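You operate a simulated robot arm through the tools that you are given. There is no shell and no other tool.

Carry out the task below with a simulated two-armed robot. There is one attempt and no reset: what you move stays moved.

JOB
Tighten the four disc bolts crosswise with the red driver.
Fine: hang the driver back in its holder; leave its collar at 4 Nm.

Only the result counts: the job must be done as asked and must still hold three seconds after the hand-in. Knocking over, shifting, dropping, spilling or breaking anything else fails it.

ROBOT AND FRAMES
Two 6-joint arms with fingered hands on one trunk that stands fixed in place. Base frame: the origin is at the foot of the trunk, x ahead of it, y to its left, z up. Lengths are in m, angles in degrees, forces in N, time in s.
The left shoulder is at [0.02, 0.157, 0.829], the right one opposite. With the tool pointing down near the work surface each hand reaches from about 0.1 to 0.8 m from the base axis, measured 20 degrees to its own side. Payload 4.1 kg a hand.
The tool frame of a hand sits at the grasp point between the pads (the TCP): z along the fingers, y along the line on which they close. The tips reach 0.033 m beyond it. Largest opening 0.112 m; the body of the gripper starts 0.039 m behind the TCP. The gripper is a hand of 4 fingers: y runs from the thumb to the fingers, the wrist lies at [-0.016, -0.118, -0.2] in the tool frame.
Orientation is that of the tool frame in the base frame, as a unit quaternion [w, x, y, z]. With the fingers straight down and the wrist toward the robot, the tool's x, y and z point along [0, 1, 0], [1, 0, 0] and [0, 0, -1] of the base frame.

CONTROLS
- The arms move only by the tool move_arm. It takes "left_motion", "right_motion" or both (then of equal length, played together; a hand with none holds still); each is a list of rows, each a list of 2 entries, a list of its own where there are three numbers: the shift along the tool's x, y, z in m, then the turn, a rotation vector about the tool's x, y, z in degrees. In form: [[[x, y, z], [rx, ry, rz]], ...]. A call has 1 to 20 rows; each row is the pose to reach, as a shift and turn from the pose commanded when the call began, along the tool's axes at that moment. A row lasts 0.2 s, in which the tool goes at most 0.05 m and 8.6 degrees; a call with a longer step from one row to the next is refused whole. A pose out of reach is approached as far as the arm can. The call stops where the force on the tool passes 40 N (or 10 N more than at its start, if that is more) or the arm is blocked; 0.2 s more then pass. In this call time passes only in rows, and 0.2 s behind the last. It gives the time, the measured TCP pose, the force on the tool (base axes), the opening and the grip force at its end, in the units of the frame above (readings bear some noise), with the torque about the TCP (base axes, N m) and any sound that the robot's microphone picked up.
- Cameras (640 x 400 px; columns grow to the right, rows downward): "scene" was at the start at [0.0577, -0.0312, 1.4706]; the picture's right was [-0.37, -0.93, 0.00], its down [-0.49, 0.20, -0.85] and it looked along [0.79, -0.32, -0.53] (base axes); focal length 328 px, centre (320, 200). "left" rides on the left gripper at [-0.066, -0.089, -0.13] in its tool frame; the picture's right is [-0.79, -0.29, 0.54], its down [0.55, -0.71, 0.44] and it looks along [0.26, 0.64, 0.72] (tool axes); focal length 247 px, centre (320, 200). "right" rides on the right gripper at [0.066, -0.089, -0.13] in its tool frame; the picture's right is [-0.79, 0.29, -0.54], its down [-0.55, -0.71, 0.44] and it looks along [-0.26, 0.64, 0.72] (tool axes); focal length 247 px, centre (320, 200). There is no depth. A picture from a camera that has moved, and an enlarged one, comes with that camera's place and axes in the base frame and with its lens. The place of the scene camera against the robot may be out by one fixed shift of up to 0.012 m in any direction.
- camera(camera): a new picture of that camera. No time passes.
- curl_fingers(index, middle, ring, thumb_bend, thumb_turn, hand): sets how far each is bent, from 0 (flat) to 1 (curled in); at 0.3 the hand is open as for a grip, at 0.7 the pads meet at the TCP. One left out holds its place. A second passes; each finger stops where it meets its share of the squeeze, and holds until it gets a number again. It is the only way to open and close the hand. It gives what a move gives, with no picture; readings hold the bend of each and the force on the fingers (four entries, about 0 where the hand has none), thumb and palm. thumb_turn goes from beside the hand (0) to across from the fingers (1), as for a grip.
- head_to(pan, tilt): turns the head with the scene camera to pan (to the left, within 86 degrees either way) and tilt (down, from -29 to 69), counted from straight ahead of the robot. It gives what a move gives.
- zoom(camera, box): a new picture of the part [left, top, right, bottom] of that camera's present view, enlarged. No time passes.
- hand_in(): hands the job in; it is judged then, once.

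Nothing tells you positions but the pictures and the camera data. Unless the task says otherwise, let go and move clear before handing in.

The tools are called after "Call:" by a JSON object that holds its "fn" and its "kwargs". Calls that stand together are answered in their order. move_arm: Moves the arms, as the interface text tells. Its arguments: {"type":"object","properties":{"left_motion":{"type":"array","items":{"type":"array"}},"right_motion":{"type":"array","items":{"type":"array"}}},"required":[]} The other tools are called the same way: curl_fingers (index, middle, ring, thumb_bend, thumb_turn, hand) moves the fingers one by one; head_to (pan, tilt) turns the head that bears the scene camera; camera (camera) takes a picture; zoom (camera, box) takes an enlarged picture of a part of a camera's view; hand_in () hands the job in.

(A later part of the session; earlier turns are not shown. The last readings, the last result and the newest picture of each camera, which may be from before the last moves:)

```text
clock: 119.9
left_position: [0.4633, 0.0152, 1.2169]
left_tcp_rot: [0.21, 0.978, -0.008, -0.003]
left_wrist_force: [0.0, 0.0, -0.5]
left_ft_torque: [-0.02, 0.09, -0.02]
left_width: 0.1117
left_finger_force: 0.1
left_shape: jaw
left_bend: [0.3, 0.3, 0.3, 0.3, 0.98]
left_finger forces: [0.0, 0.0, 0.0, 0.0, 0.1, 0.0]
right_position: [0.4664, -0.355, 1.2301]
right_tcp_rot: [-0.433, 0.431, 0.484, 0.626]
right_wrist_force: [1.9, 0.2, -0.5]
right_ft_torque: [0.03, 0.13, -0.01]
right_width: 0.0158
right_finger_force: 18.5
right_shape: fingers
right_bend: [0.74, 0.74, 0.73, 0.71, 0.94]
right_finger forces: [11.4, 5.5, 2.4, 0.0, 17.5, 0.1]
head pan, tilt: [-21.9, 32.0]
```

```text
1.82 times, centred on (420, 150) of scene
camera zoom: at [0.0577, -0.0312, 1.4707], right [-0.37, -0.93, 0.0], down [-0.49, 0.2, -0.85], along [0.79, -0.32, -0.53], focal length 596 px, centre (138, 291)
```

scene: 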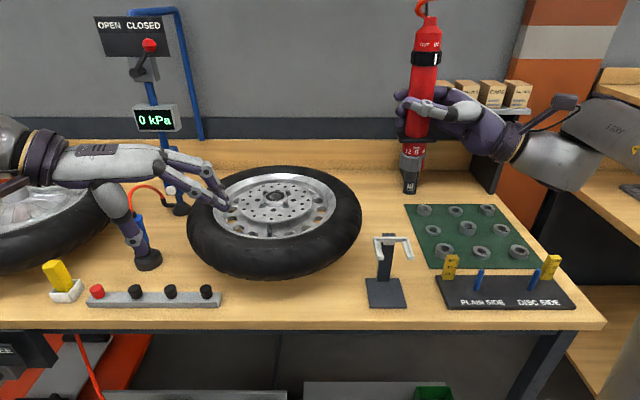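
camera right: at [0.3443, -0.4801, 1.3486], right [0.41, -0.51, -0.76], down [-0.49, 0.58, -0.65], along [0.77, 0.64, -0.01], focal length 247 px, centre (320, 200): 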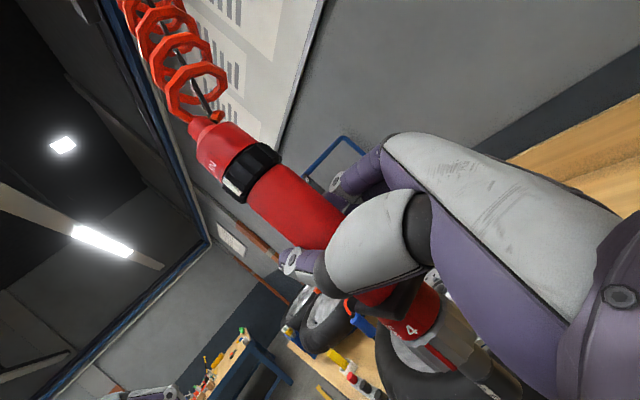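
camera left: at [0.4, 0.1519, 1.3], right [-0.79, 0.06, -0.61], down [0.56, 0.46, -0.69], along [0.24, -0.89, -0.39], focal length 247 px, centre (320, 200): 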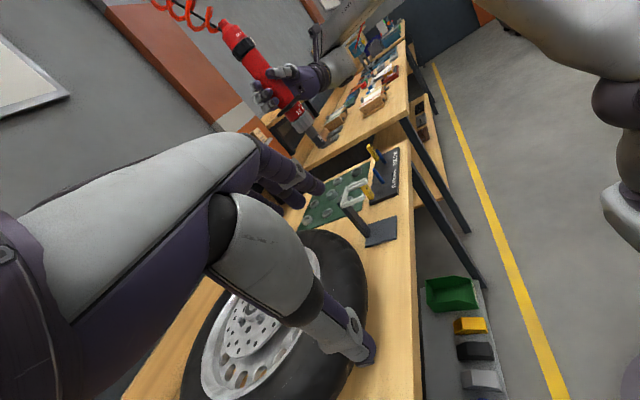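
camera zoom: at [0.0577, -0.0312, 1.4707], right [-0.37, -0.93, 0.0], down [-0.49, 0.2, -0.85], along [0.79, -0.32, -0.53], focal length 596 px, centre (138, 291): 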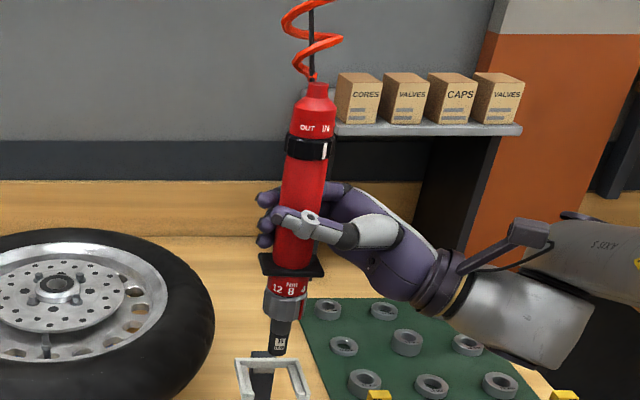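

Very close: (−2, +2) mm remains. I shift and lower the socket down between the prongs (6 cm), keeping the collar above.

Call:
{"fn": "move_arm", "kwargs": {"right_motion": [[[0.0002, -0.0022, 0.0018], [0, 0, 0]], [[-0.019, -0.0068, -0.0014], [0, 0, 0]], [[-0.0382, -0.0115, -0.0047], [0, 0, 0]], [[-0.0573, -0.0161, -0.0079], [0, 0, 0]]]}}

Call:
{"fn": "zoom", "kwargs": {"camera": "left", "box": [305, 130, 385, 210]}}

Call:
{"fn": "zoom", "kwargs": {"camera": "scene", "box": [360, 190, 430, 290]}}

Call:
{"fn": "zoom", "kwargs": {"camera": "scene", "box": [360, 90, 480, 310]}}

```text
clock: 120.9
left_position: [0.4643, 0.0161, 1.2173]
left_tcp_rot: [0.21, 0.978, -0.008, -0.004]
left_wrist_force: [0.4, 0.1, 0.6]
left_ft_torque: [0.01, -0.02, -0.01]
left_width: 0.1121
left_finger_force: 0.1
left_shape: jaw
left_bend: [0.3, 0.3, 0.3, 0.3, 0.98]
left_finger forces: [0.0, 0.1, 0.0, 0.0, 0.1, 0.0]
right_position: [0.464, -0.3526, 1.1703]
right_tcp_rot: [-0.434, 0.431, 0.483, 0.626]
right_wrist_force: [2.0, -0.1, -0.2]
right_ft_torque: [-0.05, 0.18, 0.0]
right_width: 0.0156
right_finger_force: 18.0
right_shape: fingers
right_bend: [0.74, 0.74, 0.73, 0.71, 0.94]
right_finger forces: [11.1, 5.4, 2.2, 0.0, 17.4, 0.0]
head pan, tilt: [-21.9, 32.0]
```

```text
5.00 times, centred on (345, 170) of left
camera zoom: at [0.4, 0.1516, 1.2999], right [-0.79, 0.05, -0.61], down [0.56, 0.46, -0.69], along [0.24, -0.89, -0.4], focal length 1235 px, centre (195, 350)
```

zoom: 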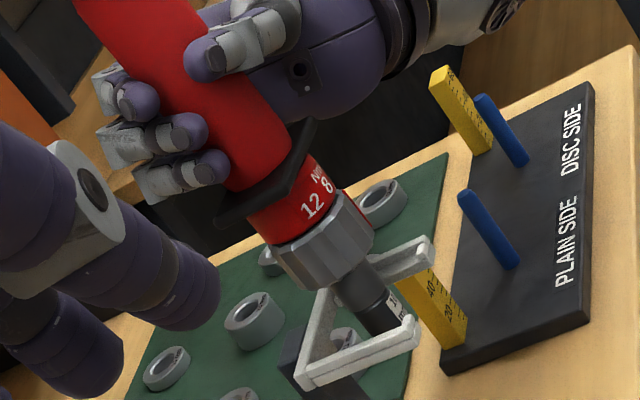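

```text
4.00 times, centred on (395, 240) of scene
camera zoom: at [0.0576, -0.0311, 1.4707], right [-0.37, -0.93, 0.0], down [-0.49, 0.2, -0.85], along [0.79, -0.32, -0.53], focal length 1312 px, centre (20, 40)
```

zoom: 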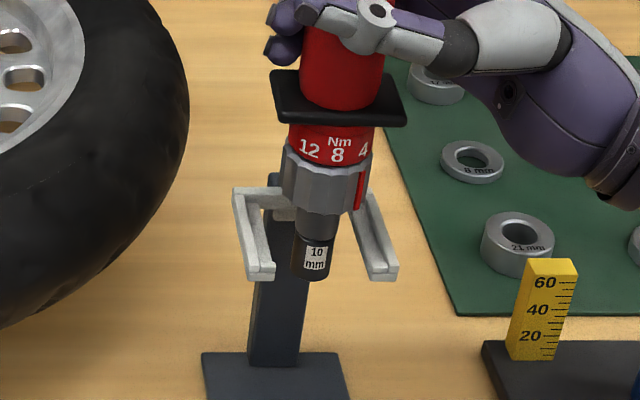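

```text
1.82 times, centred on (420, 200) of scene
camera zoom: at [0.0576, -0.0311, 1.4707], right [-0.37, -0.93, 0.0], down [-0.49, 0.2, -0.85], along [0.79, -0.32, -0.53], focal length 596 px, centre (138, 200)
```

zoom: 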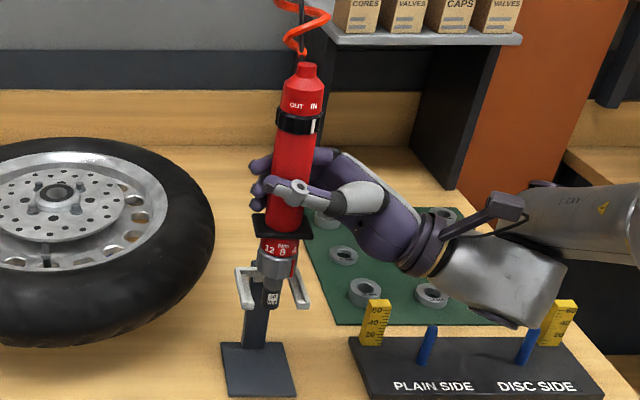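

Socket is between the prongs. I zoom closer to check the collar/flange against the fork before lowering further.

Call:
{"fn": "zoom", "kwargs": {"camera": "left", "box": [318, 155, 368, 210]}}

Call:
{"fn": "zoom", "kwargs": {"camera": "scene", "box": [370, 205, 425, 265]}}

```text
7.27 times, centred on (343, 182) of left
camera zoom: at [0.4, 0.1516, 1.2999], right [-0.79, 0.05, -0.61], down [0.56, 0.46, -0.69], along [0.24, -0.89, -0.4], focal length 1796 px, centre (153, 327)
```

zoom: 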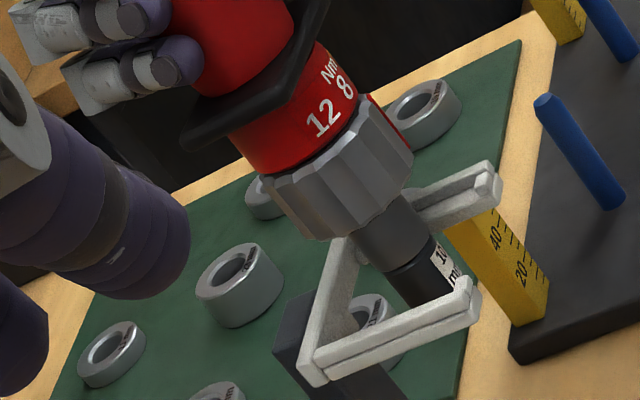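

```text
6.67 times, centred on (398, 235) of scene
camera zoom: at [0.0576, -0.0311, 1.4707], right [-0.37, -0.93, 0.0], down [-0.49, 0.2, -0.85], along [0.79, -0.32, -0.53], focal length 2186 px, centre (-197, -33)
```

zoom: 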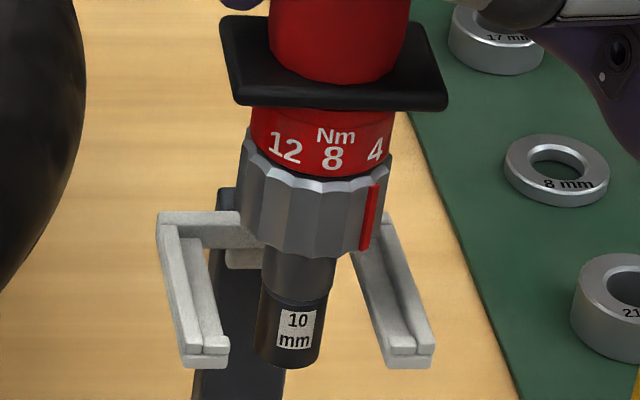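

Depth alignment is good; sideways it is ~1.7 mm to the right. I nudge +1.7 mm in y and lower 4.5 cm so the collar passes the prongs, watching force.

Call:
{"fn": "move_arm", "kwargs": {"right_motion": [[[-0.0002, -0.0003, 0.0017], [0, 0, 0]], [[-0.0098, -0.0026, 0.0001], [0, 0, 0]], [[-0.0194, -0.0049, -0.0015], [0, 0, 0]], [[-0.0289, -0.0073, -0.0031], [0, 0, 0]], [[-0.0385, -0.0096, -0.0048], [0, 0, 0]], [[-0.0433, -0.0107, -0.0056], [0, 0, 0]]]}}

Call:
{"fn": "zoom", "kwargs": {"camera": "left", "box": [318, 155, 368, 210]}}

Call:
{"fn": "zoom", "kwargs": {"camera": "scene", "box": [370, 215, 425, 275]}}

```text
clock: 122.3
left_position: [0.4648, 0.0155, 1.2173]
left_tcp_rot: [0.21, 0.978, -0.008, -0.004]
left_wrist_force: [0.6, 0.7, 0.5]
left_ft_torque: [0.02, 0.0, 0.04]
left_width: 0.1117
left_finger_force: 0.0
left_shape: jaw
left_bend: [0.3, 0.3, 0.3, 0.3, 0.98]
left_finger forces: [0.0, 0.0, 0.0, 0.0, 0.0, 0.0]
right_position: [0.4652, -0.3498, 1.1255]
right_tcp_rot: [-0.434, 0.431, 0.484, 0.626]
right_wrist_force: [2.3, -0.6, -0.8]
right_ft_torque: [0.02, 0.14, 0.01]
right_width: 0.0156
right_finger_force: 18.4
right_shape: fingers
right_bend: [0.74, 0.74, 0.73, 0.71, 0.94]
right_finger forces: [11.1, 5.4, 2.3, 0.0, 17.3, 0.0]
head pan, tilt: [-21.9, 32.0]
```

```text
7.27 times, centred on (343, 182) of left
camera zoom: at [0.4001, 0.1515, 1.2999], right [-0.79, 0.05, -0.61], down [0.56, 0.46, -0.69], along [0.24, -0.89, -0.4], focal length 1796 px, centre (153, 327)
```

zoom: 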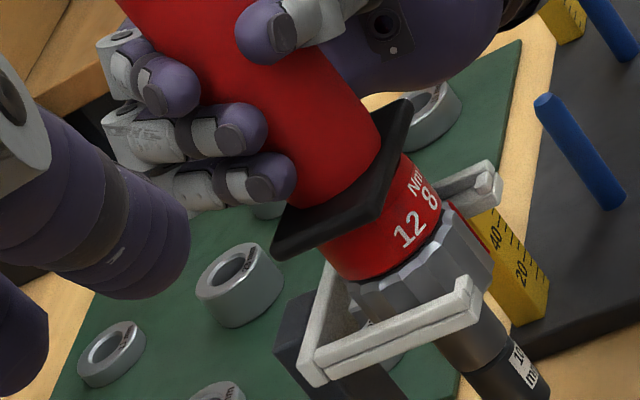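

```text
6.67 times, centred on (398, 245) of scene
camera zoom: at [0.0577, -0.0313, 1.4707], right [-0.37, -0.93, 0.0], down [-0.49, 0.2, -0.85], along [0.79, -0.32, -0.53], focal length 2186 px, centre (-197, -100)
```

zoom: 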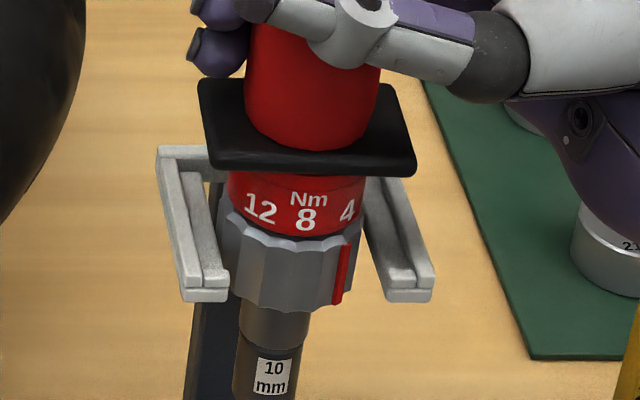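

No contact; flange is square and centred within ~1 mm. I lower 2 cm more.

Call:
{"fn": "move_arm", "kwargs": {"right_motion": [[[-0.0095, -0.0022, -0.0022], [0, 0, 0]], [[-0.0191, -0.0045, -0.0038], [0, 0, 0]]]}}

Call:
{"fn": "zoom", "kwargs": {"camera": "left", "box": [318, 155, 368, 210]}}

Call:
{"fn": "zoom", "kwargs": {"camera": "scene", "box": [370, 215, 425, 275]}}

```text
clock: 122.9
left_position: [0.4639, 0.0159, 1.2177]
left_tcp_rot: [0.209, 0.978, -0.007, -0.003]
left_wrist_force: [-0.3, -0.1, 0.1]
left_ft_torque: [0.0, 0.03, 0.03]
left_width: 0.1116
left_finger_force: 0.0
left_shape: jaw
left_bend: [0.3, 0.3, 0.3, 0.3, 0.98]
left_finger forces: [0.0, 0.0, 0.0, 0.0, 0.1, 0.0]
right_position: [0.4647, -0.3508, 1.1052]
right_tcp_rot: [-0.433, 0.433, 0.483, 0.627]
right_wrist_force: [1.0, 0.7, -2.9]
right_ft_torque: [0.01, 0.04, 0.01]
right_width: 0.0155
right_finger_force: 19.2
right_shape: fingers
right_bend: [0.74, 0.74, 0.73, 0.7, 0.94]
right_finger forces: [10.0, 5.5, 3.4, 0.1, 18.7, 0.1]
head pan, tilt: [-21.9, 32.0]
```

```text
7.27 times, centred on (343, 182) of left
camera zoom: at [0.4001, 0.1515, 1.2999], right [-0.79, 0.05, -0.61], down [0.56, 0.46, -0.69], along [0.24, -0.89, -0.4], focal length 1796 px, centre (153, 327)
```

zoom: 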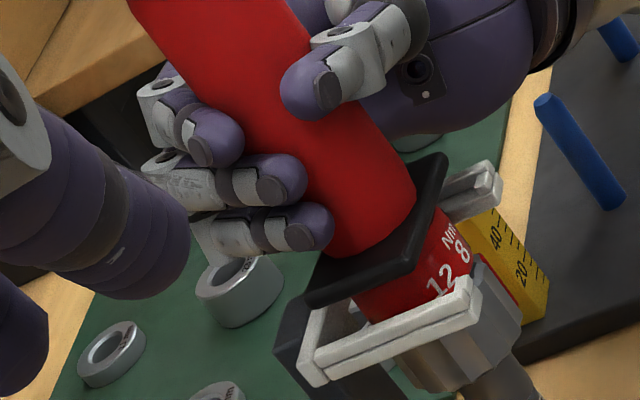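

```text
6.67 times, centred on (398, 245) of scene
camera zoom: at [0.0577, -0.0313, 1.4707], right [-0.37, -0.93, 0.0], down [-0.49, 0.2, -0.85], along [0.79, -0.32, -0.53], focal length 2186 px, centre (-197, -100)
```

zoom: 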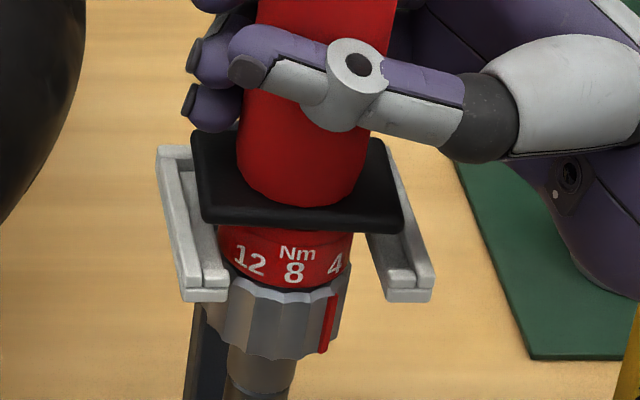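

Flange is slightly left (≈2.5 mm) of where it must land and a bit rolled. I check the whole driver's lean before continuing.

Call:
{"fn": "zoom", "kwargs": {"camera": "scene", "box": [360, 130, 460, 310]}}

Call:
{"fn": "zoom", "kwargs": {"camera": "left", "box": [250, 50, 400, 230]}}

```text
2.22 times, centred on (410, 220) of scene
camera zoom: at [0.0577, -0.0313, 1.4707], right [-0.37, -0.93, 0.0], down [-0.49, 0.2, -0.85], along [0.79, -0.32, -0.53], focal length 729 px, centre (120, 156)
```

zoom: 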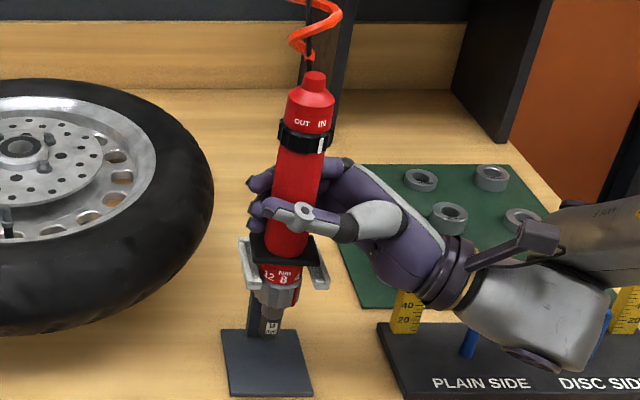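

```text
2.22 times, centred on (325, 140) of left
camera zoom: at [0.4001, 0.1515, 1.2999], right [-0.79, 0.05, -0.61], down [0.56, 0.46, -0.69], along [0.24, -0.89, -0.4], focal length 549 px, centre (309, 333)
```

zoom: 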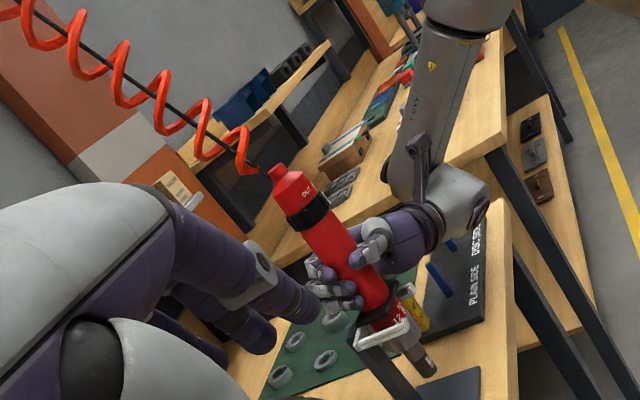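

The flange is ~14 mm above its seat. I shift −2.5 mm in y and lower 12 mm slowly.

Call:
{"fn": "move_arm", "kwargs": {"right_motion": [[[0.0003, 0.0004, -0.0024], [0, 0, 0]], [[-0.0036, -0.0005, -0.003], [0, 0, 0]], [[-0.0074, -0.0015, -0.0037], [0, 0, 0]], [[-0.0112, -0.0024, -0.0043], [0, 0, 0]]]}}

Call:
{"fn": "zoom", "kwargs": {"camera": "left", "box": [318, 155, 368, 210]}}

Call:
{"fn": "zoom", "kwargs": {"camera": "scene", "box": [370, 215, 425, 275]}}

Call:
{"fn": "zoom", "kwargs": {"camera": "scene", "box": [360, 130, 460, 310]}}

```text
clock: 123.9
left_position: [0.4649, 0.0165, 1.2176]
left_tcp_rot: [0.209, 0.978, -0.008, -0.003]
left_wrist_force: [0.6, -0.5, 0.9]
left_ft_torque: [0.01, -0.01, 0.03]
left_width: 0.1117
left_finger_force: 0.1
left_shape: jaw
left_bend: [0.3, 0.3, 0.3, 0.3, 0.98]
left_finger forces: [0.0, 0.0, 0.0, 0.1, 0.1, 0.0]
right_position: [0.4636, -0.3531, 1.0932]
right_tcp_rot: [-0.432, 0.431, 0.483, 0.628]
right_wrist_force: [3.4, 3.1, 5.7]
right_ft_torque: [-0.08, 0.16, 0.01]
right_width: 0.016
right_finger_force: 18.6
right_shape: fingers
right_bend: [0.74, 0.74, 0.73, 0.7, 0.94]
right_finger forces: [12.2, 5.3, 1.8, 0.1, 16.6, 0.1]
head pan, tilt: [-21.9, 32.0]
```

```text
7.27 times, centred on (343, 182) of left
camera zoom: at [0.4, 0.1518, 1.2999], right [-0.79, 0.05, -0.61], down [0.56, 0.46, -0.69], along [0.24, -0.89, -0.4], focal length 1796 px, centre (153, 327)
```

zoom: 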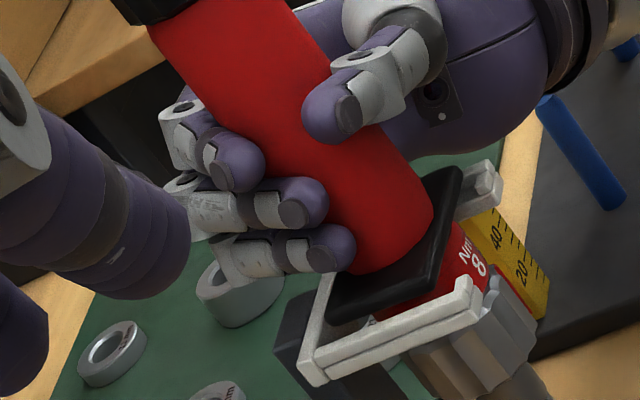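

```text
6.67 times, centred on (398, 245) of scene
camera zoom: at [0.0577, -0.0311, 1.4707], right [-0.37, -0.93, 0.0], down [-0.49, 0.2, -0.85], along [0.79, -0.32, -0.53], focal length 2186 px, centre (-197, -100)
```

zoom: 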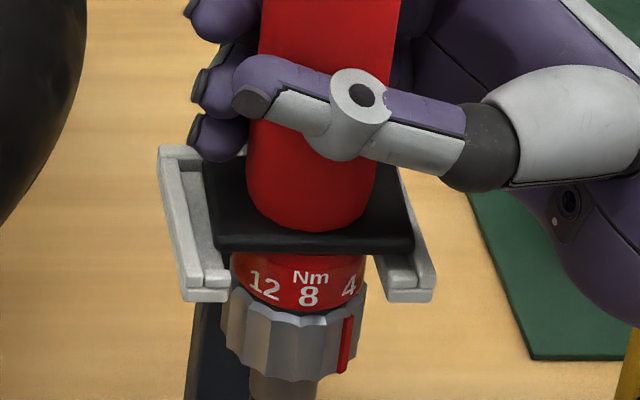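

```text
2.22 times, centred on (410, 220) of scene
camera zoom: at [0.0577, -0.0311, 1.4707], right [-0.37, -0.93, 0.0], down [-0.49, 0.2, -0.85], along [0.79, -0.32, -0.53], focal length 729 px, centre (120, 156)
```

zoom: 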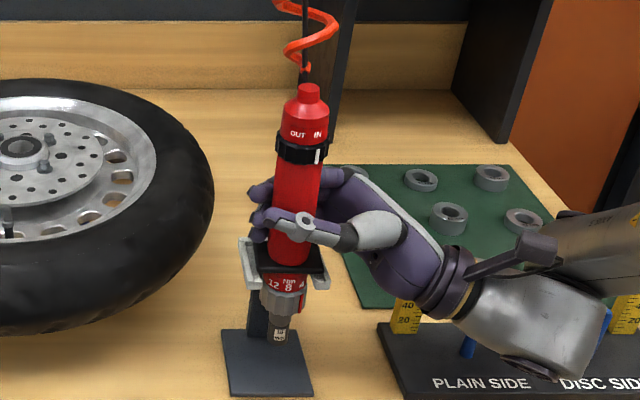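

The flange is touching the right wall about 4 mm above its seat. I lift 4 mm, shift +1.8 mm in y, and lower again.

Call:
{"fn": "move_arm", "kwargs": {"right_motion": [[[0.0038, 0.0009, 0.0006], [0, 0, 0]], [[0.0036, 0.0006, 0.0024], [0, 0, 0]], [[0.0007, -0.0001, 0.0019], [0, 0, 0]], [[-0.0022, -0.0008, 0.0014], [0, 0, 0]]]}}

Call:
{"fn": "zoom", "kwargs": {"camera": "left", "box": [318, 155, 368, 210]}}

Call:
{"fn": "zoom", "kwargs": {"camera": "scene", "box": [370, 215, 425, 275]}}

```text
clock: 124.9
left_position: [0.4637, 0.0155, 1.2168]
left_tcp_rot: [0.21, 0.978, -0.008, -0.003]
left_wrist_force: [0.9, 0.0, -0.5]
left_ft_torque: [0.03, 0.01, -0.03]
left_width: 0.1119
left_finger_force: 0.0
left_shape: jaw
left_bend: [0.3, 0.3, 0.3, 0.3, 0.98]
left_finger forces: [0.0, 0.0, 0.1, 0.0, 0.0, 0.0]
right_position: [0.4648, -0.3523, 1.0927]
right_tcp_rot: [-0.433, 0.43, 0.483, 0.627]
right_wrist_force: [4.9, 4.2, 8.1]
right_ft_torque: [-0.07, 0.14, -0.01]
right_width: 0.0163
right_finger_force: 17.8
right_shape: fingers
right_bend: [0.74, 0.74, 0.73, 0.7, 0.94]
right_finger forces: [12.6, 5.8, 1.5, 0.0, 15.6, 0.0]
head pan, tilt: [-21.9, 32.0]
```

```text
7.27 times, centred on (343, 182) of left
camera zoom: at [0.4001, 0.1519, 1.2999], right [-0.79, 0.05, -0.61], down [0.56, 0.46, -0.69], along [0.24, -0.89, -0.4], focal length 1796 px, centre (153, 327)
```

zoom: 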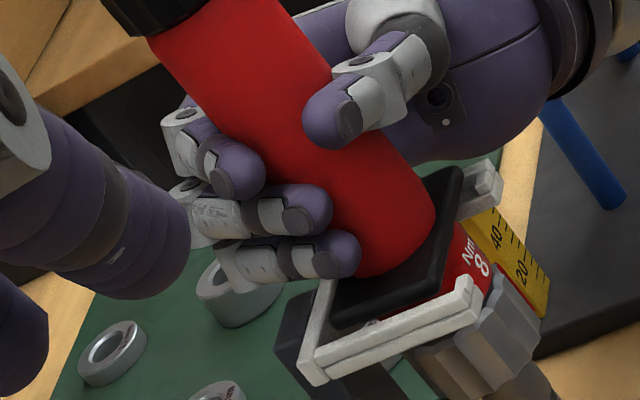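

```text
6.67 times, centred on (398, 245) of scene
camera zoom: at [0.0578, -0.031, 1.4707], right [-0.37, -0.93, 0.0], down [-0.49, 0.2, -0.85], along [0.79, -0.32, -0.53], focal length 2186 px, centre (-197, -100)
```

zoom: 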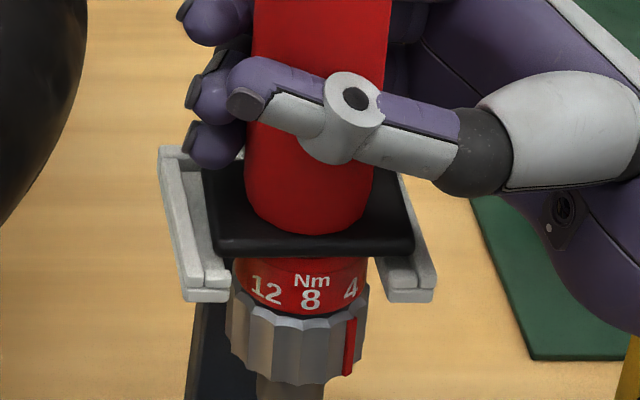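

The driver is pressing against the right wall and front lip. I lift 8 mm to free it and measure again.

Call:
{"fn": "move_arm", "kwargs": {"right_motion": [[[0.004, 0.001, 0.0006], [0, 0, 0]], [[0.0096, 0.0023, 0.0016], [0, 0, 0]]]}}

Call:
{"fn": "zoom", "kwargs": {"camera": "left", "box": [318, 155, 368, 210]}}

Call:
{"fn": "zoom", "kwargs": {"camera": "scene", "box": [370, 215, 425, 275]}}

Call:
{"fn": "zoom", "kwargs": {"camera": "scene", "box": [360, 130, 460, 310]}}

Call:
{"fn": "zoom", "kwargs": {"camera": "left", "box": [270, 70, 380, 220]}}

```text
clock: 125.5
left_position: [0.4642, 0.0155, 1.2166]
left_tcp_rot: [0.21, 0.978, -0.009, -0.004]
left_wrist_force: [0.6, -0.2, -0.3]
left_ft_torque: [0.02, 0.02, -0.01]
left_width: 0.1119
left_finger_force: 0.1
left_shape: jaw
left_bend: [0.3, 0.3, 0.3, 0.3, 0.98]
left_finger forces: [0.0, 0.0, 0.0, 0.0, 0.0, 0.0]
right_position: [0.4633, -0.3509, 1.1014]
right_tcp_rot: [-0.433, 0.433, 0.482, 0.627]
right_wrist_force: [0.2, -0.2, -5.4]
right_ft_torque: [0.06, 0.04, 0.01]
right_width: 0.0154
right_finger_force: 18.7
right_shape: fingers
right_bend: [0.74, 0.74, 0.73, 0.69, 0.95]
right_finger forces: [10.0, 5.1, 3.0, 0.1, 18.8, 0.0]
head pan, tilt: [-21.9, 32.0]
```

```text
7.27 times, centred on (343, 182) of left
camera zoom: at [0.4002, 0.1513, 1.2999], right [-0.79, 0.05, -0.61], down [0.56, 0.46, -0.69], along [0.24, -0.89, -0.4], focal length 1796 px, centre (153, 327)
```

zoom: 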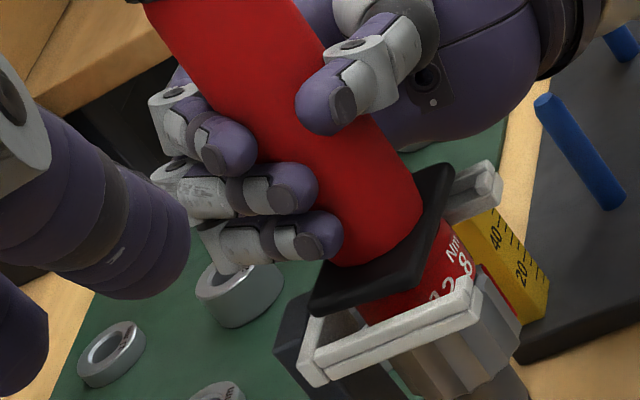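

```text
6.67 times, centred on (398, 245) of scene
camera zoom: at [0.0579, -0.0315, 1.4706], right [-0.37, -0.93, 0.0], down [-0.49, 0.2, -0.85], along [0.79, -0.32, -0.53], focal length 2186 px, centre (-197, -100)
```

zoom: 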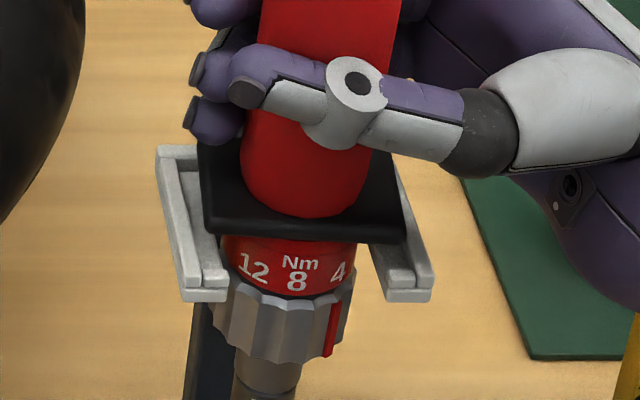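

```text
2.22 times, centred on (410, 220) of scene
camera zoom: at [0.0579, -0.0315, 1.4706], right [-0.37, -0.93, 0.0], down [-0.49, 0.2, -0.85], along [0.79, -0.32, -0.53], focal length 729 px, centre (120, 156)
```

zoom: 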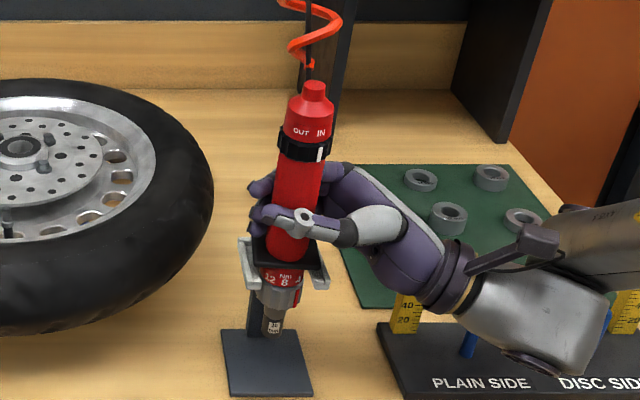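

```text
2.67 times, centred on (325, 145) of left
camera zoom: at [0.4002, 0.1513, 1.2999], right [-0.79, 0.05, -0.61], down [0.56, 0.46, -0.69], along [0.24, -0.89, -0.4], focal length 659 px, centre (307, 347)
```

zoom: 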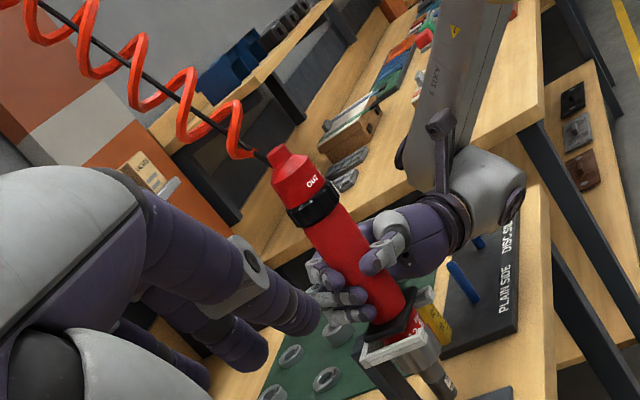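

Now free, the flange is laterally between the walls, but slightly forward. I shift 1.5 mm back (away from me) and lower slowly again.

Call:
{"fn": "move_arm", "kwargs": {"right_motion": [[[-0.0003, 0.0014, -0.0004], [0, 0, 0]], [[-0.0036, 0.0006, -0.001], [0, 0, 0]], [[-0.0065, -0.0001, -0.0015], [0, 0, 0]], [[-0.0084, -0.0006, -0.0018], [0, 0, 0]]]}}

Call:
{"fn": "zoom", "kwargs": {"camera": "left", "box": [318, 155, 368, 210]}}

Call:
{"fn": "zoom", "kwargs": {"camera": "scene", "box": [370, 215, 425, 275]}}

```text
clock: 126.5
left_position: [0.4635, 0.0165, 1.2172]
left_tcp_rot: [0.21, 0.978, -0.008, -0.003]
left_wrist_force: [0.0, -0.5, 0.2]
left_ft_torque: [0.05, -0.01, 0.01]
left_width: 0.1119
left_finger_force: 0.2
left_shape: jaw
left_bend: [0.3, 0.3, 0.3, 0.3, 0.98]
left_finger forces: [0.0, 0.0, 0.0, 0.0, 0.1, 0.1]
right_position: [0.4654, -0.3524, 1.0937]
right_tcp_rot: [-0.433, 0.431, 0.483, 0.627]
right_wrist_force: [4.5, 3.5, 5.6]
right_ft_torque: [-0.07, 0.15, 0.01]
right_width: 0.0157
right_finger_force: 17.9
right_shape: fingers
right_bend: [0.74, 0.74, 0.73, 0.69, 0.94]
right_finger forces: [12.3, 5.8, 1.7, 0.1, 16.0, 0.1]
head pan, tilt: [-21.9, 32.0]
```

```text
7.27 times, centred on (343, 182) of left
camera zoom: at [0.4001, 0.1518, 1.2999], right [-0.79, 0.05, -0.61], down [0.56, 0.46, -0.69], along [0.24, -0.89, -0.4], focal length 1796 px, centre (153, 327)
```

zoom: 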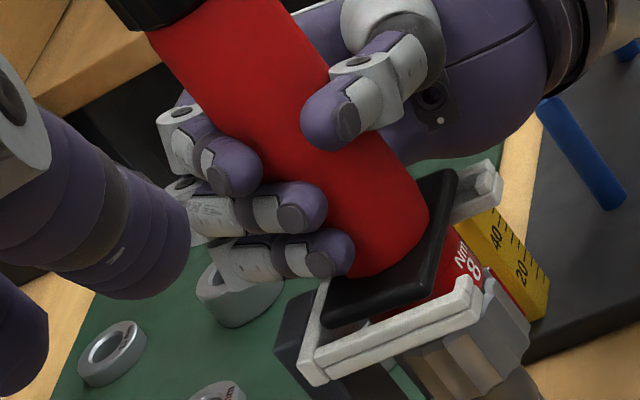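

```text
6.67 times, centred on (398, 245) of scene
camera zoom: at [0.0578, -0.031, 1.4707], right [-0.37, -0.93, 0.0], down [-0.49, 0.2, -0.85], along [0.79, -0.32, -0.53], focal length 2186 px, centre (-197, -100)
```

zoom: 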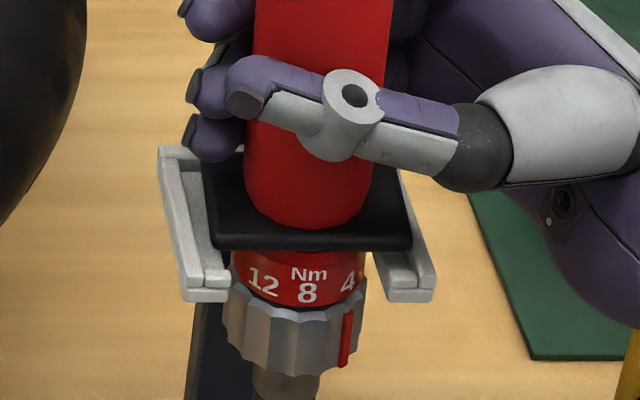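

Both contact directions say the driver is about 2–2.5 mm too far right (flange on the right wall going down, collar under the right ledge going up). I lift 3 mm, shift left, and lower again.

Call:
{"fn": "move_arm", "kwargs": {"right_motion": [[[0.0029, 0.0007, 0.0005], [0, 0, 0]], [[0.0022, 0.0019, 0.0026], [0, 0, 0]], [[0.0003, 0.0014, 0.0023], [0, 0, 0]], [[-0.0016, 0.001, 0.002], [0, 0, 0]], [[-0.0035, 0.0005, 0.0017], [0, 0, 0]]]}}

Call:
{"fn": "zoom", "kwargs": {"camera": "left", "box": [318, 155, 368, 210]}}

Call:
{"fn": "zoom", "kwargs": {"camera": "scene", "box": [370, 215, 425, 275]}}

```text
clock: 127.7
left_position: [0.4634, 0.016, 1.2166]
left_tcp_rot: [0.21, 0.978, -0.008, -0.003]
left_wrist_force: [-0.2, -1.4, -1.1]
left_ft_torque: [0.0, -0.04, 0.0]
left_width: 0.1117
left_finger_force: 0.0
left_shape: jaw
left_bend: [0.3, 0.3, 0.3, 0.3, 0.98]
left_finger forces: [0.0, 0.1, 0.0, 0.1, 0.1, 0.0]
right_position: [0.4668, -0.3504, 1.0917]
right_tcp_rot: [-0.434, 0.43, 0.483, 0.628]
right_wrist_force: [3.9, 5.5, 15.1]
right_ft_torque: [-0.06, 0.05, -0.03]
right_width: 0.0163
right_finger_force: 16.1
right_shape: fingers
right_bend: [0.74, 0.74, 0.73, 0.69, 0.94]
right_finger forces: [11.1, 5.0, 1.2, 0.0, 15.2, 0.0]
head pan, tilt: [-21.9, 32.0]
```

```text
7.27 times, centred on (343, 182) of left
camera zoom: at [0.3999, 0.152, 1.2999], right [-0.79, 0.05, -0.61], down [0.56, 0.46, -0.69], along [0.24, -0.89, -0.4], focal length 1796 px, centre (153, 327)
```

zoom: 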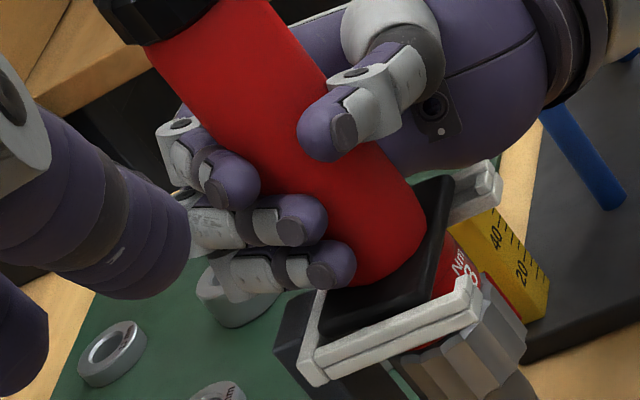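

```text
6.67 times, centred on (398, 245) of scene
camera zoom: at [0.0576, -0.0308, 1.4707], right [-0.37, -0.93, 0.0], down [-0.49, 0.2, -0.85], along [0.79, -0.32, -0.53], focal length 2186 px, centre (-197, -100)
```

zoom: 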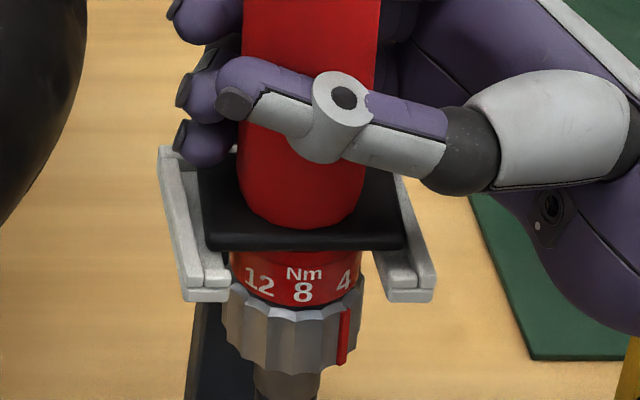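

The flange is level now but seems a few mm too far back. I zoom in closely in both views to see what it rests on.

Call:
{"fn": "zoom", "kwargs": {"camera": "left", "box": [340, 175, 366, 200]}}

Call:
{"fn": "zoom", "kwargs": {"camera": "scene", "box": [376, 230, 416, 265]}}

```text
16.00 times, centred on (353, 188) of left
camera zoom: at [0.3999, 0.152, 1.2999], right [-0.79, 0.05, -0.61], down [0.56, 0.46, -0.69], along [0.24, -0.89, -0.4], focal length 3952 px, centre (-208, 400)
```

zoom: 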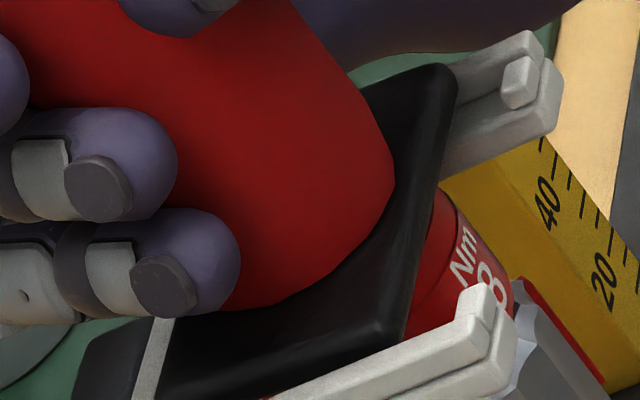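

```text
11.43 times, centred on (396, 248) of scene
camera zoom: at [0.0576, -0.0308, 1.4707], right [-0.37, -0.93, 0.0], down [-0.49, 0.2, -0.85], along [0.79, -0.32, -0.53], focal length 3748 px, centre (-549, -343)
```

zoom: 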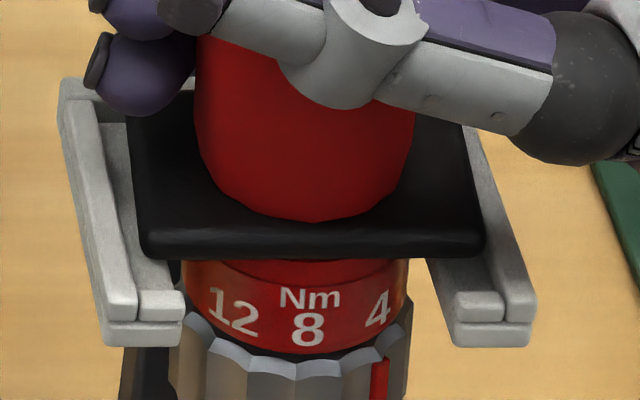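

Call:
{"fn": "zoom", "kwargs": {"camera": "left", "box": [280, 80, 390, 230]}}

Call:
{"fn": "zoom", "kwargs": {"camera": "scene", "box": [360, 130, 460, 310]}}

```text
2.67 times, centred on (335, 155) of left
camera zoom: at [0.3999, 0.152, 1.2999], right [-0.79, 0.05, -0.61], down [0.56, 0.46, -0.69], along [0.24, -0.89, -0.4], focal length 659 px, centre (280, 320)
```

zoom: 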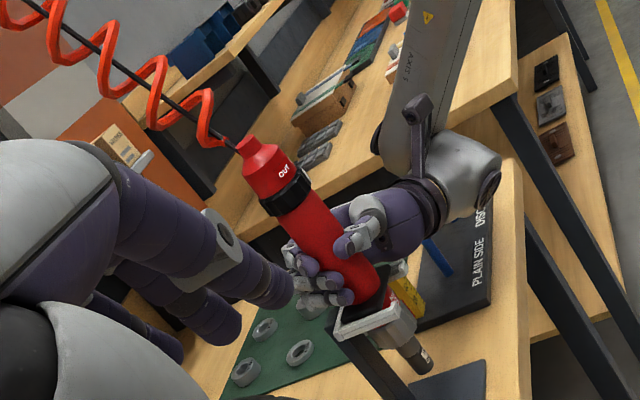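

```text
2.22 times, centred on (410, 220) of scene
camera zoom: at [0.0576, -0.0308, 1.4707], right [-0.37, -0.93, 0.0], down [-0.49, 0.2, -0.85], along [0.79, -0.32, -0.53], focal length 729 px, centre (120, 156)
```

zoom: 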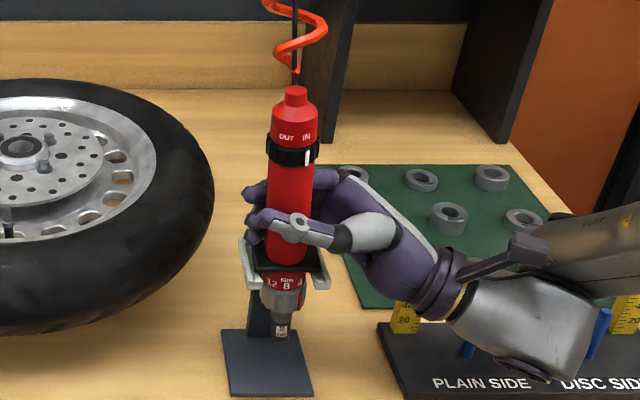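

The driver has slipped to a 3.5° lean (top left) in my grip, which makes it jam. I lift 5 mm, straighten it while keeping the flange in place, move 2.5 mm toward me, and lower again.

Call:
{"fn": "move_arm", "kwargs": {"right_motion": [[[0.0048, 0.0012, 0.0008], [0, 0, 0]], [[0.0058, -0.0017, -0.001], [-0.66, 3.33, -0.89]], [[0.002, -0.0026, -0.0017], [-0.66, 3.33, -0.89]], [[-0.0009, -0.0033, -0.0022], [-0.66, 3.33, -0.89]]]}}

Call:
{"fn": "zoom", "kwargs": {"camera": "scene", "box": [370, 215, 425, 275]}}

Call:
{"fn": "zoom", "kwargs": {"camera": "scene", "box": [360, 130, 460, 310]}}

Call:
{"fn": "zoom", "kwargs": {"camera": "left", "box": [335, 165, 375, 205]}}

```text
clock: 128.7
left_position: [0.4647, 0.0178, 1.2178]
left_tcp_rot: [0.209, 0.978, -0.007, -0.003]
left_wrist_force: [0.5, 0.4, -0.5]
left_ft_torque: [0.01, 0.02, 0.0]
left_width: 0.1117
left_finger_force: 0.1
left_shape: jaw
left_bend: [0.3, 0.3, 0.3, 0.3, 0.98]
left_finger forces: [0.0, 0.0, 0.1, 0.0, 0.0, 0.0]
right_position: [0.4633, -0.3509, 1.0906]
right_tcp_rot: [-0.44, 0.41, 0.47, 0.646]
right_wrist_force: [9.6, 11.4, 22.2]
right_ft_torque: [-0.15, 0.06, 0.06]
right_width: 0.0167
right_finger_force: 16.4
right_shape: fingers
right_bend: [0.73, 0.74, 0.73, 0.71, 0.93]
right_finger forces: [12.2, 5.8, 1.7, 0.0, 12.6, 0.0]
head pan, tilt: [-21.9, 32.0]
```

```text
6.67 times, centred on (398, 245) of scene
camera zoom: at [0.0577, -0.0304, 1.4707], right [-0.37, -0.93, 0.0], down [-0.49, 0.2, -0.85], along [0.79, -0.32, -0.53], focal length 2186 px, centre (-197, -100)
```

zoom: 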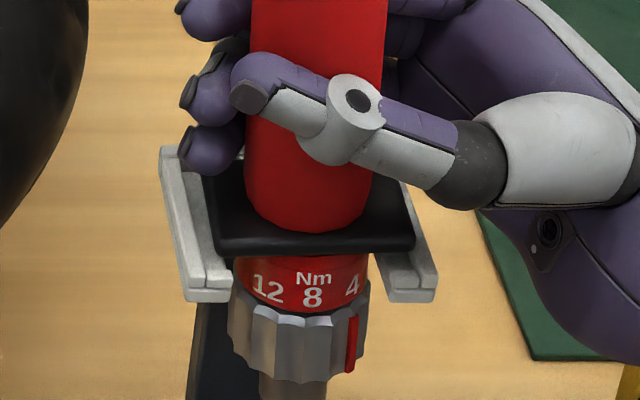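

```text
2.22 times, centred on (410, 220) of scene
camera zoom: at [0.0577, -0.0304, 1.4707], right [-0.37, -0.93, 0.0], down [-0.49, 0.2, -0.85], along [0.79, -0.32, -0.53], focal length 729 px, centre (120, 156)
```

zoom: 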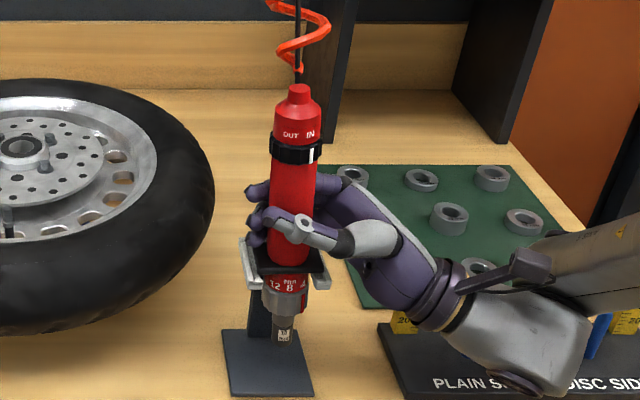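

```text
10.00 times, centred on (355, 185) of left
camera zoom: at [0.3999, 0.1525, 1.2998], right [-0.79, 0.05, -0.61], down [0.56, 0.46, -0.69], along [0.24, -0.89, -0.4], focal length 2470 px, centre (-30, 350)
```

zoom: 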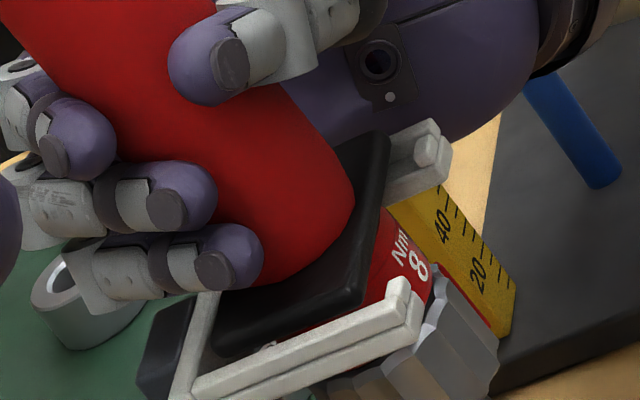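

Still pinned against the right wall. I lift to the free height and look at how it hangs.

Call:
{"fn": "move_arm", "kwargs": {"right_motion": [[[0.005, 0.0012, 0.0008], [0, 0, 0]], [[0.0101, 0.0025, 0.0017], [0, 0, 0]]]}}

Call:
{"fn": "zoom", "kwargs": {"camera": "scene", "box": [370, 215, 425, 275]}}

Call:
{"fn": "zoom", "kwargs": {"camera": "scene", "box": [360, 130, 460, 310]}}

Call:
{"fn": "zoom", "kwargs": {"camera": "left", "box": [335, 165, 375, 205]}}

```text
clock: 129.3
left_position: [0.4641, 0.0155, 1.2177]
left_tcp_rot: [0.21, 0.978, -0.009, -0.004]
left_wrist_force: [0.0, -0.1, 0.0]
left_ft_torque: [-0.02, 0.02, -0.02]
left_width: 0.1116
left_finger_force: 0.1
left_shape: jaw
left_bend: [0.3, 0.3, 0.3, 0.3, 0.98]
left_finger forces: [0.1, 0.1, 0.1, 0.0, 0.1, 0.1]
right_position: [0.4622, -0.3525, 1.0981]
right_tcp_rot: [-0.44, 0.413, 0.469, 0.645]
right_wrist_force: [-0.2, 0.4, -5.4]
right_ft_torque: [0.01, -0.02, 0.03]
right_width: 0.0151
right_finger_force: 17.4
right_shape: fingers
right_bend: [0.74, 0.74, 0.73, 0.7, 0.95]
right_finger forces: [9.3, 5.1, 3.1, 0.0, 18.0, 0.0]
head pan, tilt: [-21.9, 32.0]
```

```text
6.67 times, centred on (398, 245) of scene
camera zoom: at [0.0578, -0.0315, 1.4707], right [-0.37, -0.93, 0.0], down [-0.49, 0.2, -0.85], along [0.79, -0.32, -0.53], focal length 2186 px, centre (-197, -100)
```

zoom: 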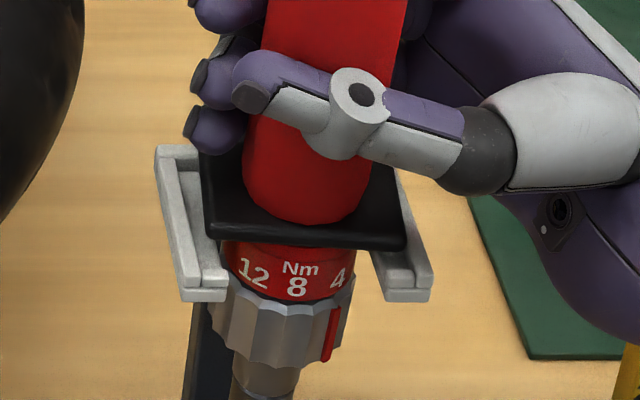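

```text
2.22 times, centred on (410, 220) of scene
camera zoom: at [0.0578, -0.0315, 1.4707], right [-0.37, -0.93, 0.0], down [-0.49, 0.2, -0.85], along [0.79, -0.32, -0.53], focal length 729 px, centre (120, 156)
```

zoom: 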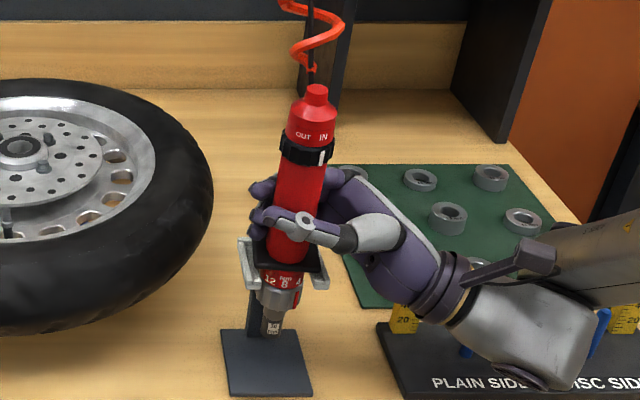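

```text
10.00 times, centred on (355, 185) of left
camera zoom: at [0.4003, 0.1511, 1.2999], right [-0.79, 0.05, -0.61], down [0.56, 0.46, -0.69], along [0.24, -0.89, -0.4], focal length 2470 px, centre (-30, 350)
```

zoom: 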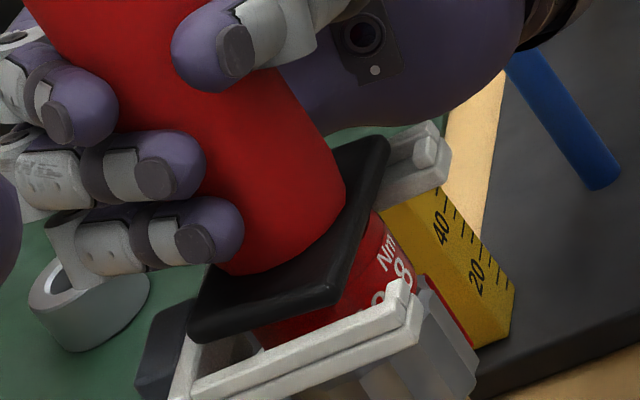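

The driver pivots easily about the thumb–finger axis, so contacts tip it. I go down 2.5 mm to the neutral height and shift left 1.5 mm, then check forces.

Call:
{"fn": "move_arm", "kwargs": {"right_motion": [[[-0.0012, -0.0003, -0.0002], [0, 0, 0]], [[-0.0026, 0.0, 0.0009], [0, 0, 0]]]}}

Call:
{"fn": "zoom", "kwargs": {"camera": "scene", "box": [370, 215, 425, 275]}}

Call:
{"fn": "zoom", "kwargs": {"camera": "scene", "box": [360, 130, 460, 310]}}

```text
clock: 129.9
left_position: [0.4644, 0.0167, 1.2178]
left_tcp_rot: [0.21, 0.978, -0.008, -0.003]
left_wrist_force: [-0.1, 0.6, -0.4]
left_ft_torque: [0.0, 0.01, -0.01]
left_width: 0.1119
left_finger_force: 0.0
left_shape: jaw
left_bend: [0.3, 0.3, 0.3, 0.3, 0.98]
left_finger forces: [0.1, 0.1, 0.1, 0.0, 0.0, 0.1]
right_position: [0.4631, -0.3505, 1.0966]
right_tcp_rot: [-0.44, 0.412, 0.47, 0.645]
right_wrist_force: [-0.4, -0.6, -4.4]
right_ft_torque: [0.04, 0.01, 0.01]
right_width: 0.0153
right_finger_force: 18.0
right_shape: fingers
right_bend: [0.74, 0.74, 0.73, 0.7, 0.95]
right_finger forces: [9.5, 4.9, 2.8, 0.0, 17.9, 0.0]
head pan, tilt: [-21.9, 32.0]
```

```text
6.67 times, centred on (398, 245) of scene
camera zoom: at [0.0578, -0.0314, 1.4707], right [-0.37, -0.93, 0.0], down [-0.49, 0.2, -0.85], along [0.79, -0.32, -0.53], focal length 2186 px, centre (-197, -100)
```

zoom: 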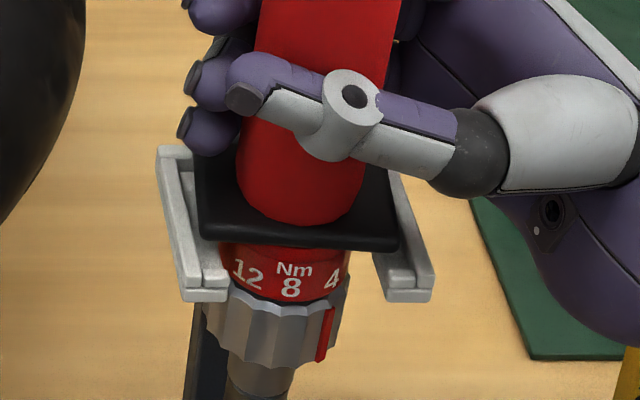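

```text
2.22 times, centred on (410, 220) of scene
camera zoom: at [0.0578, -0.0314, 1.4707], right [-0.37, -0.93, 0.0], down [-0.49, 0.2, -0.85], along [0.79, -0.32, -0.53], focal length 729 px, centre (120, 156)
```

zoom: 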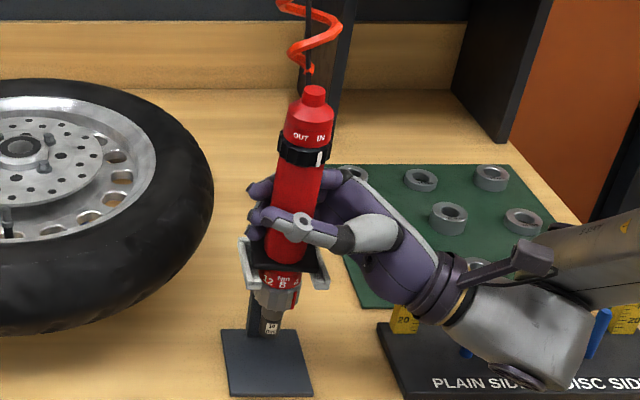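

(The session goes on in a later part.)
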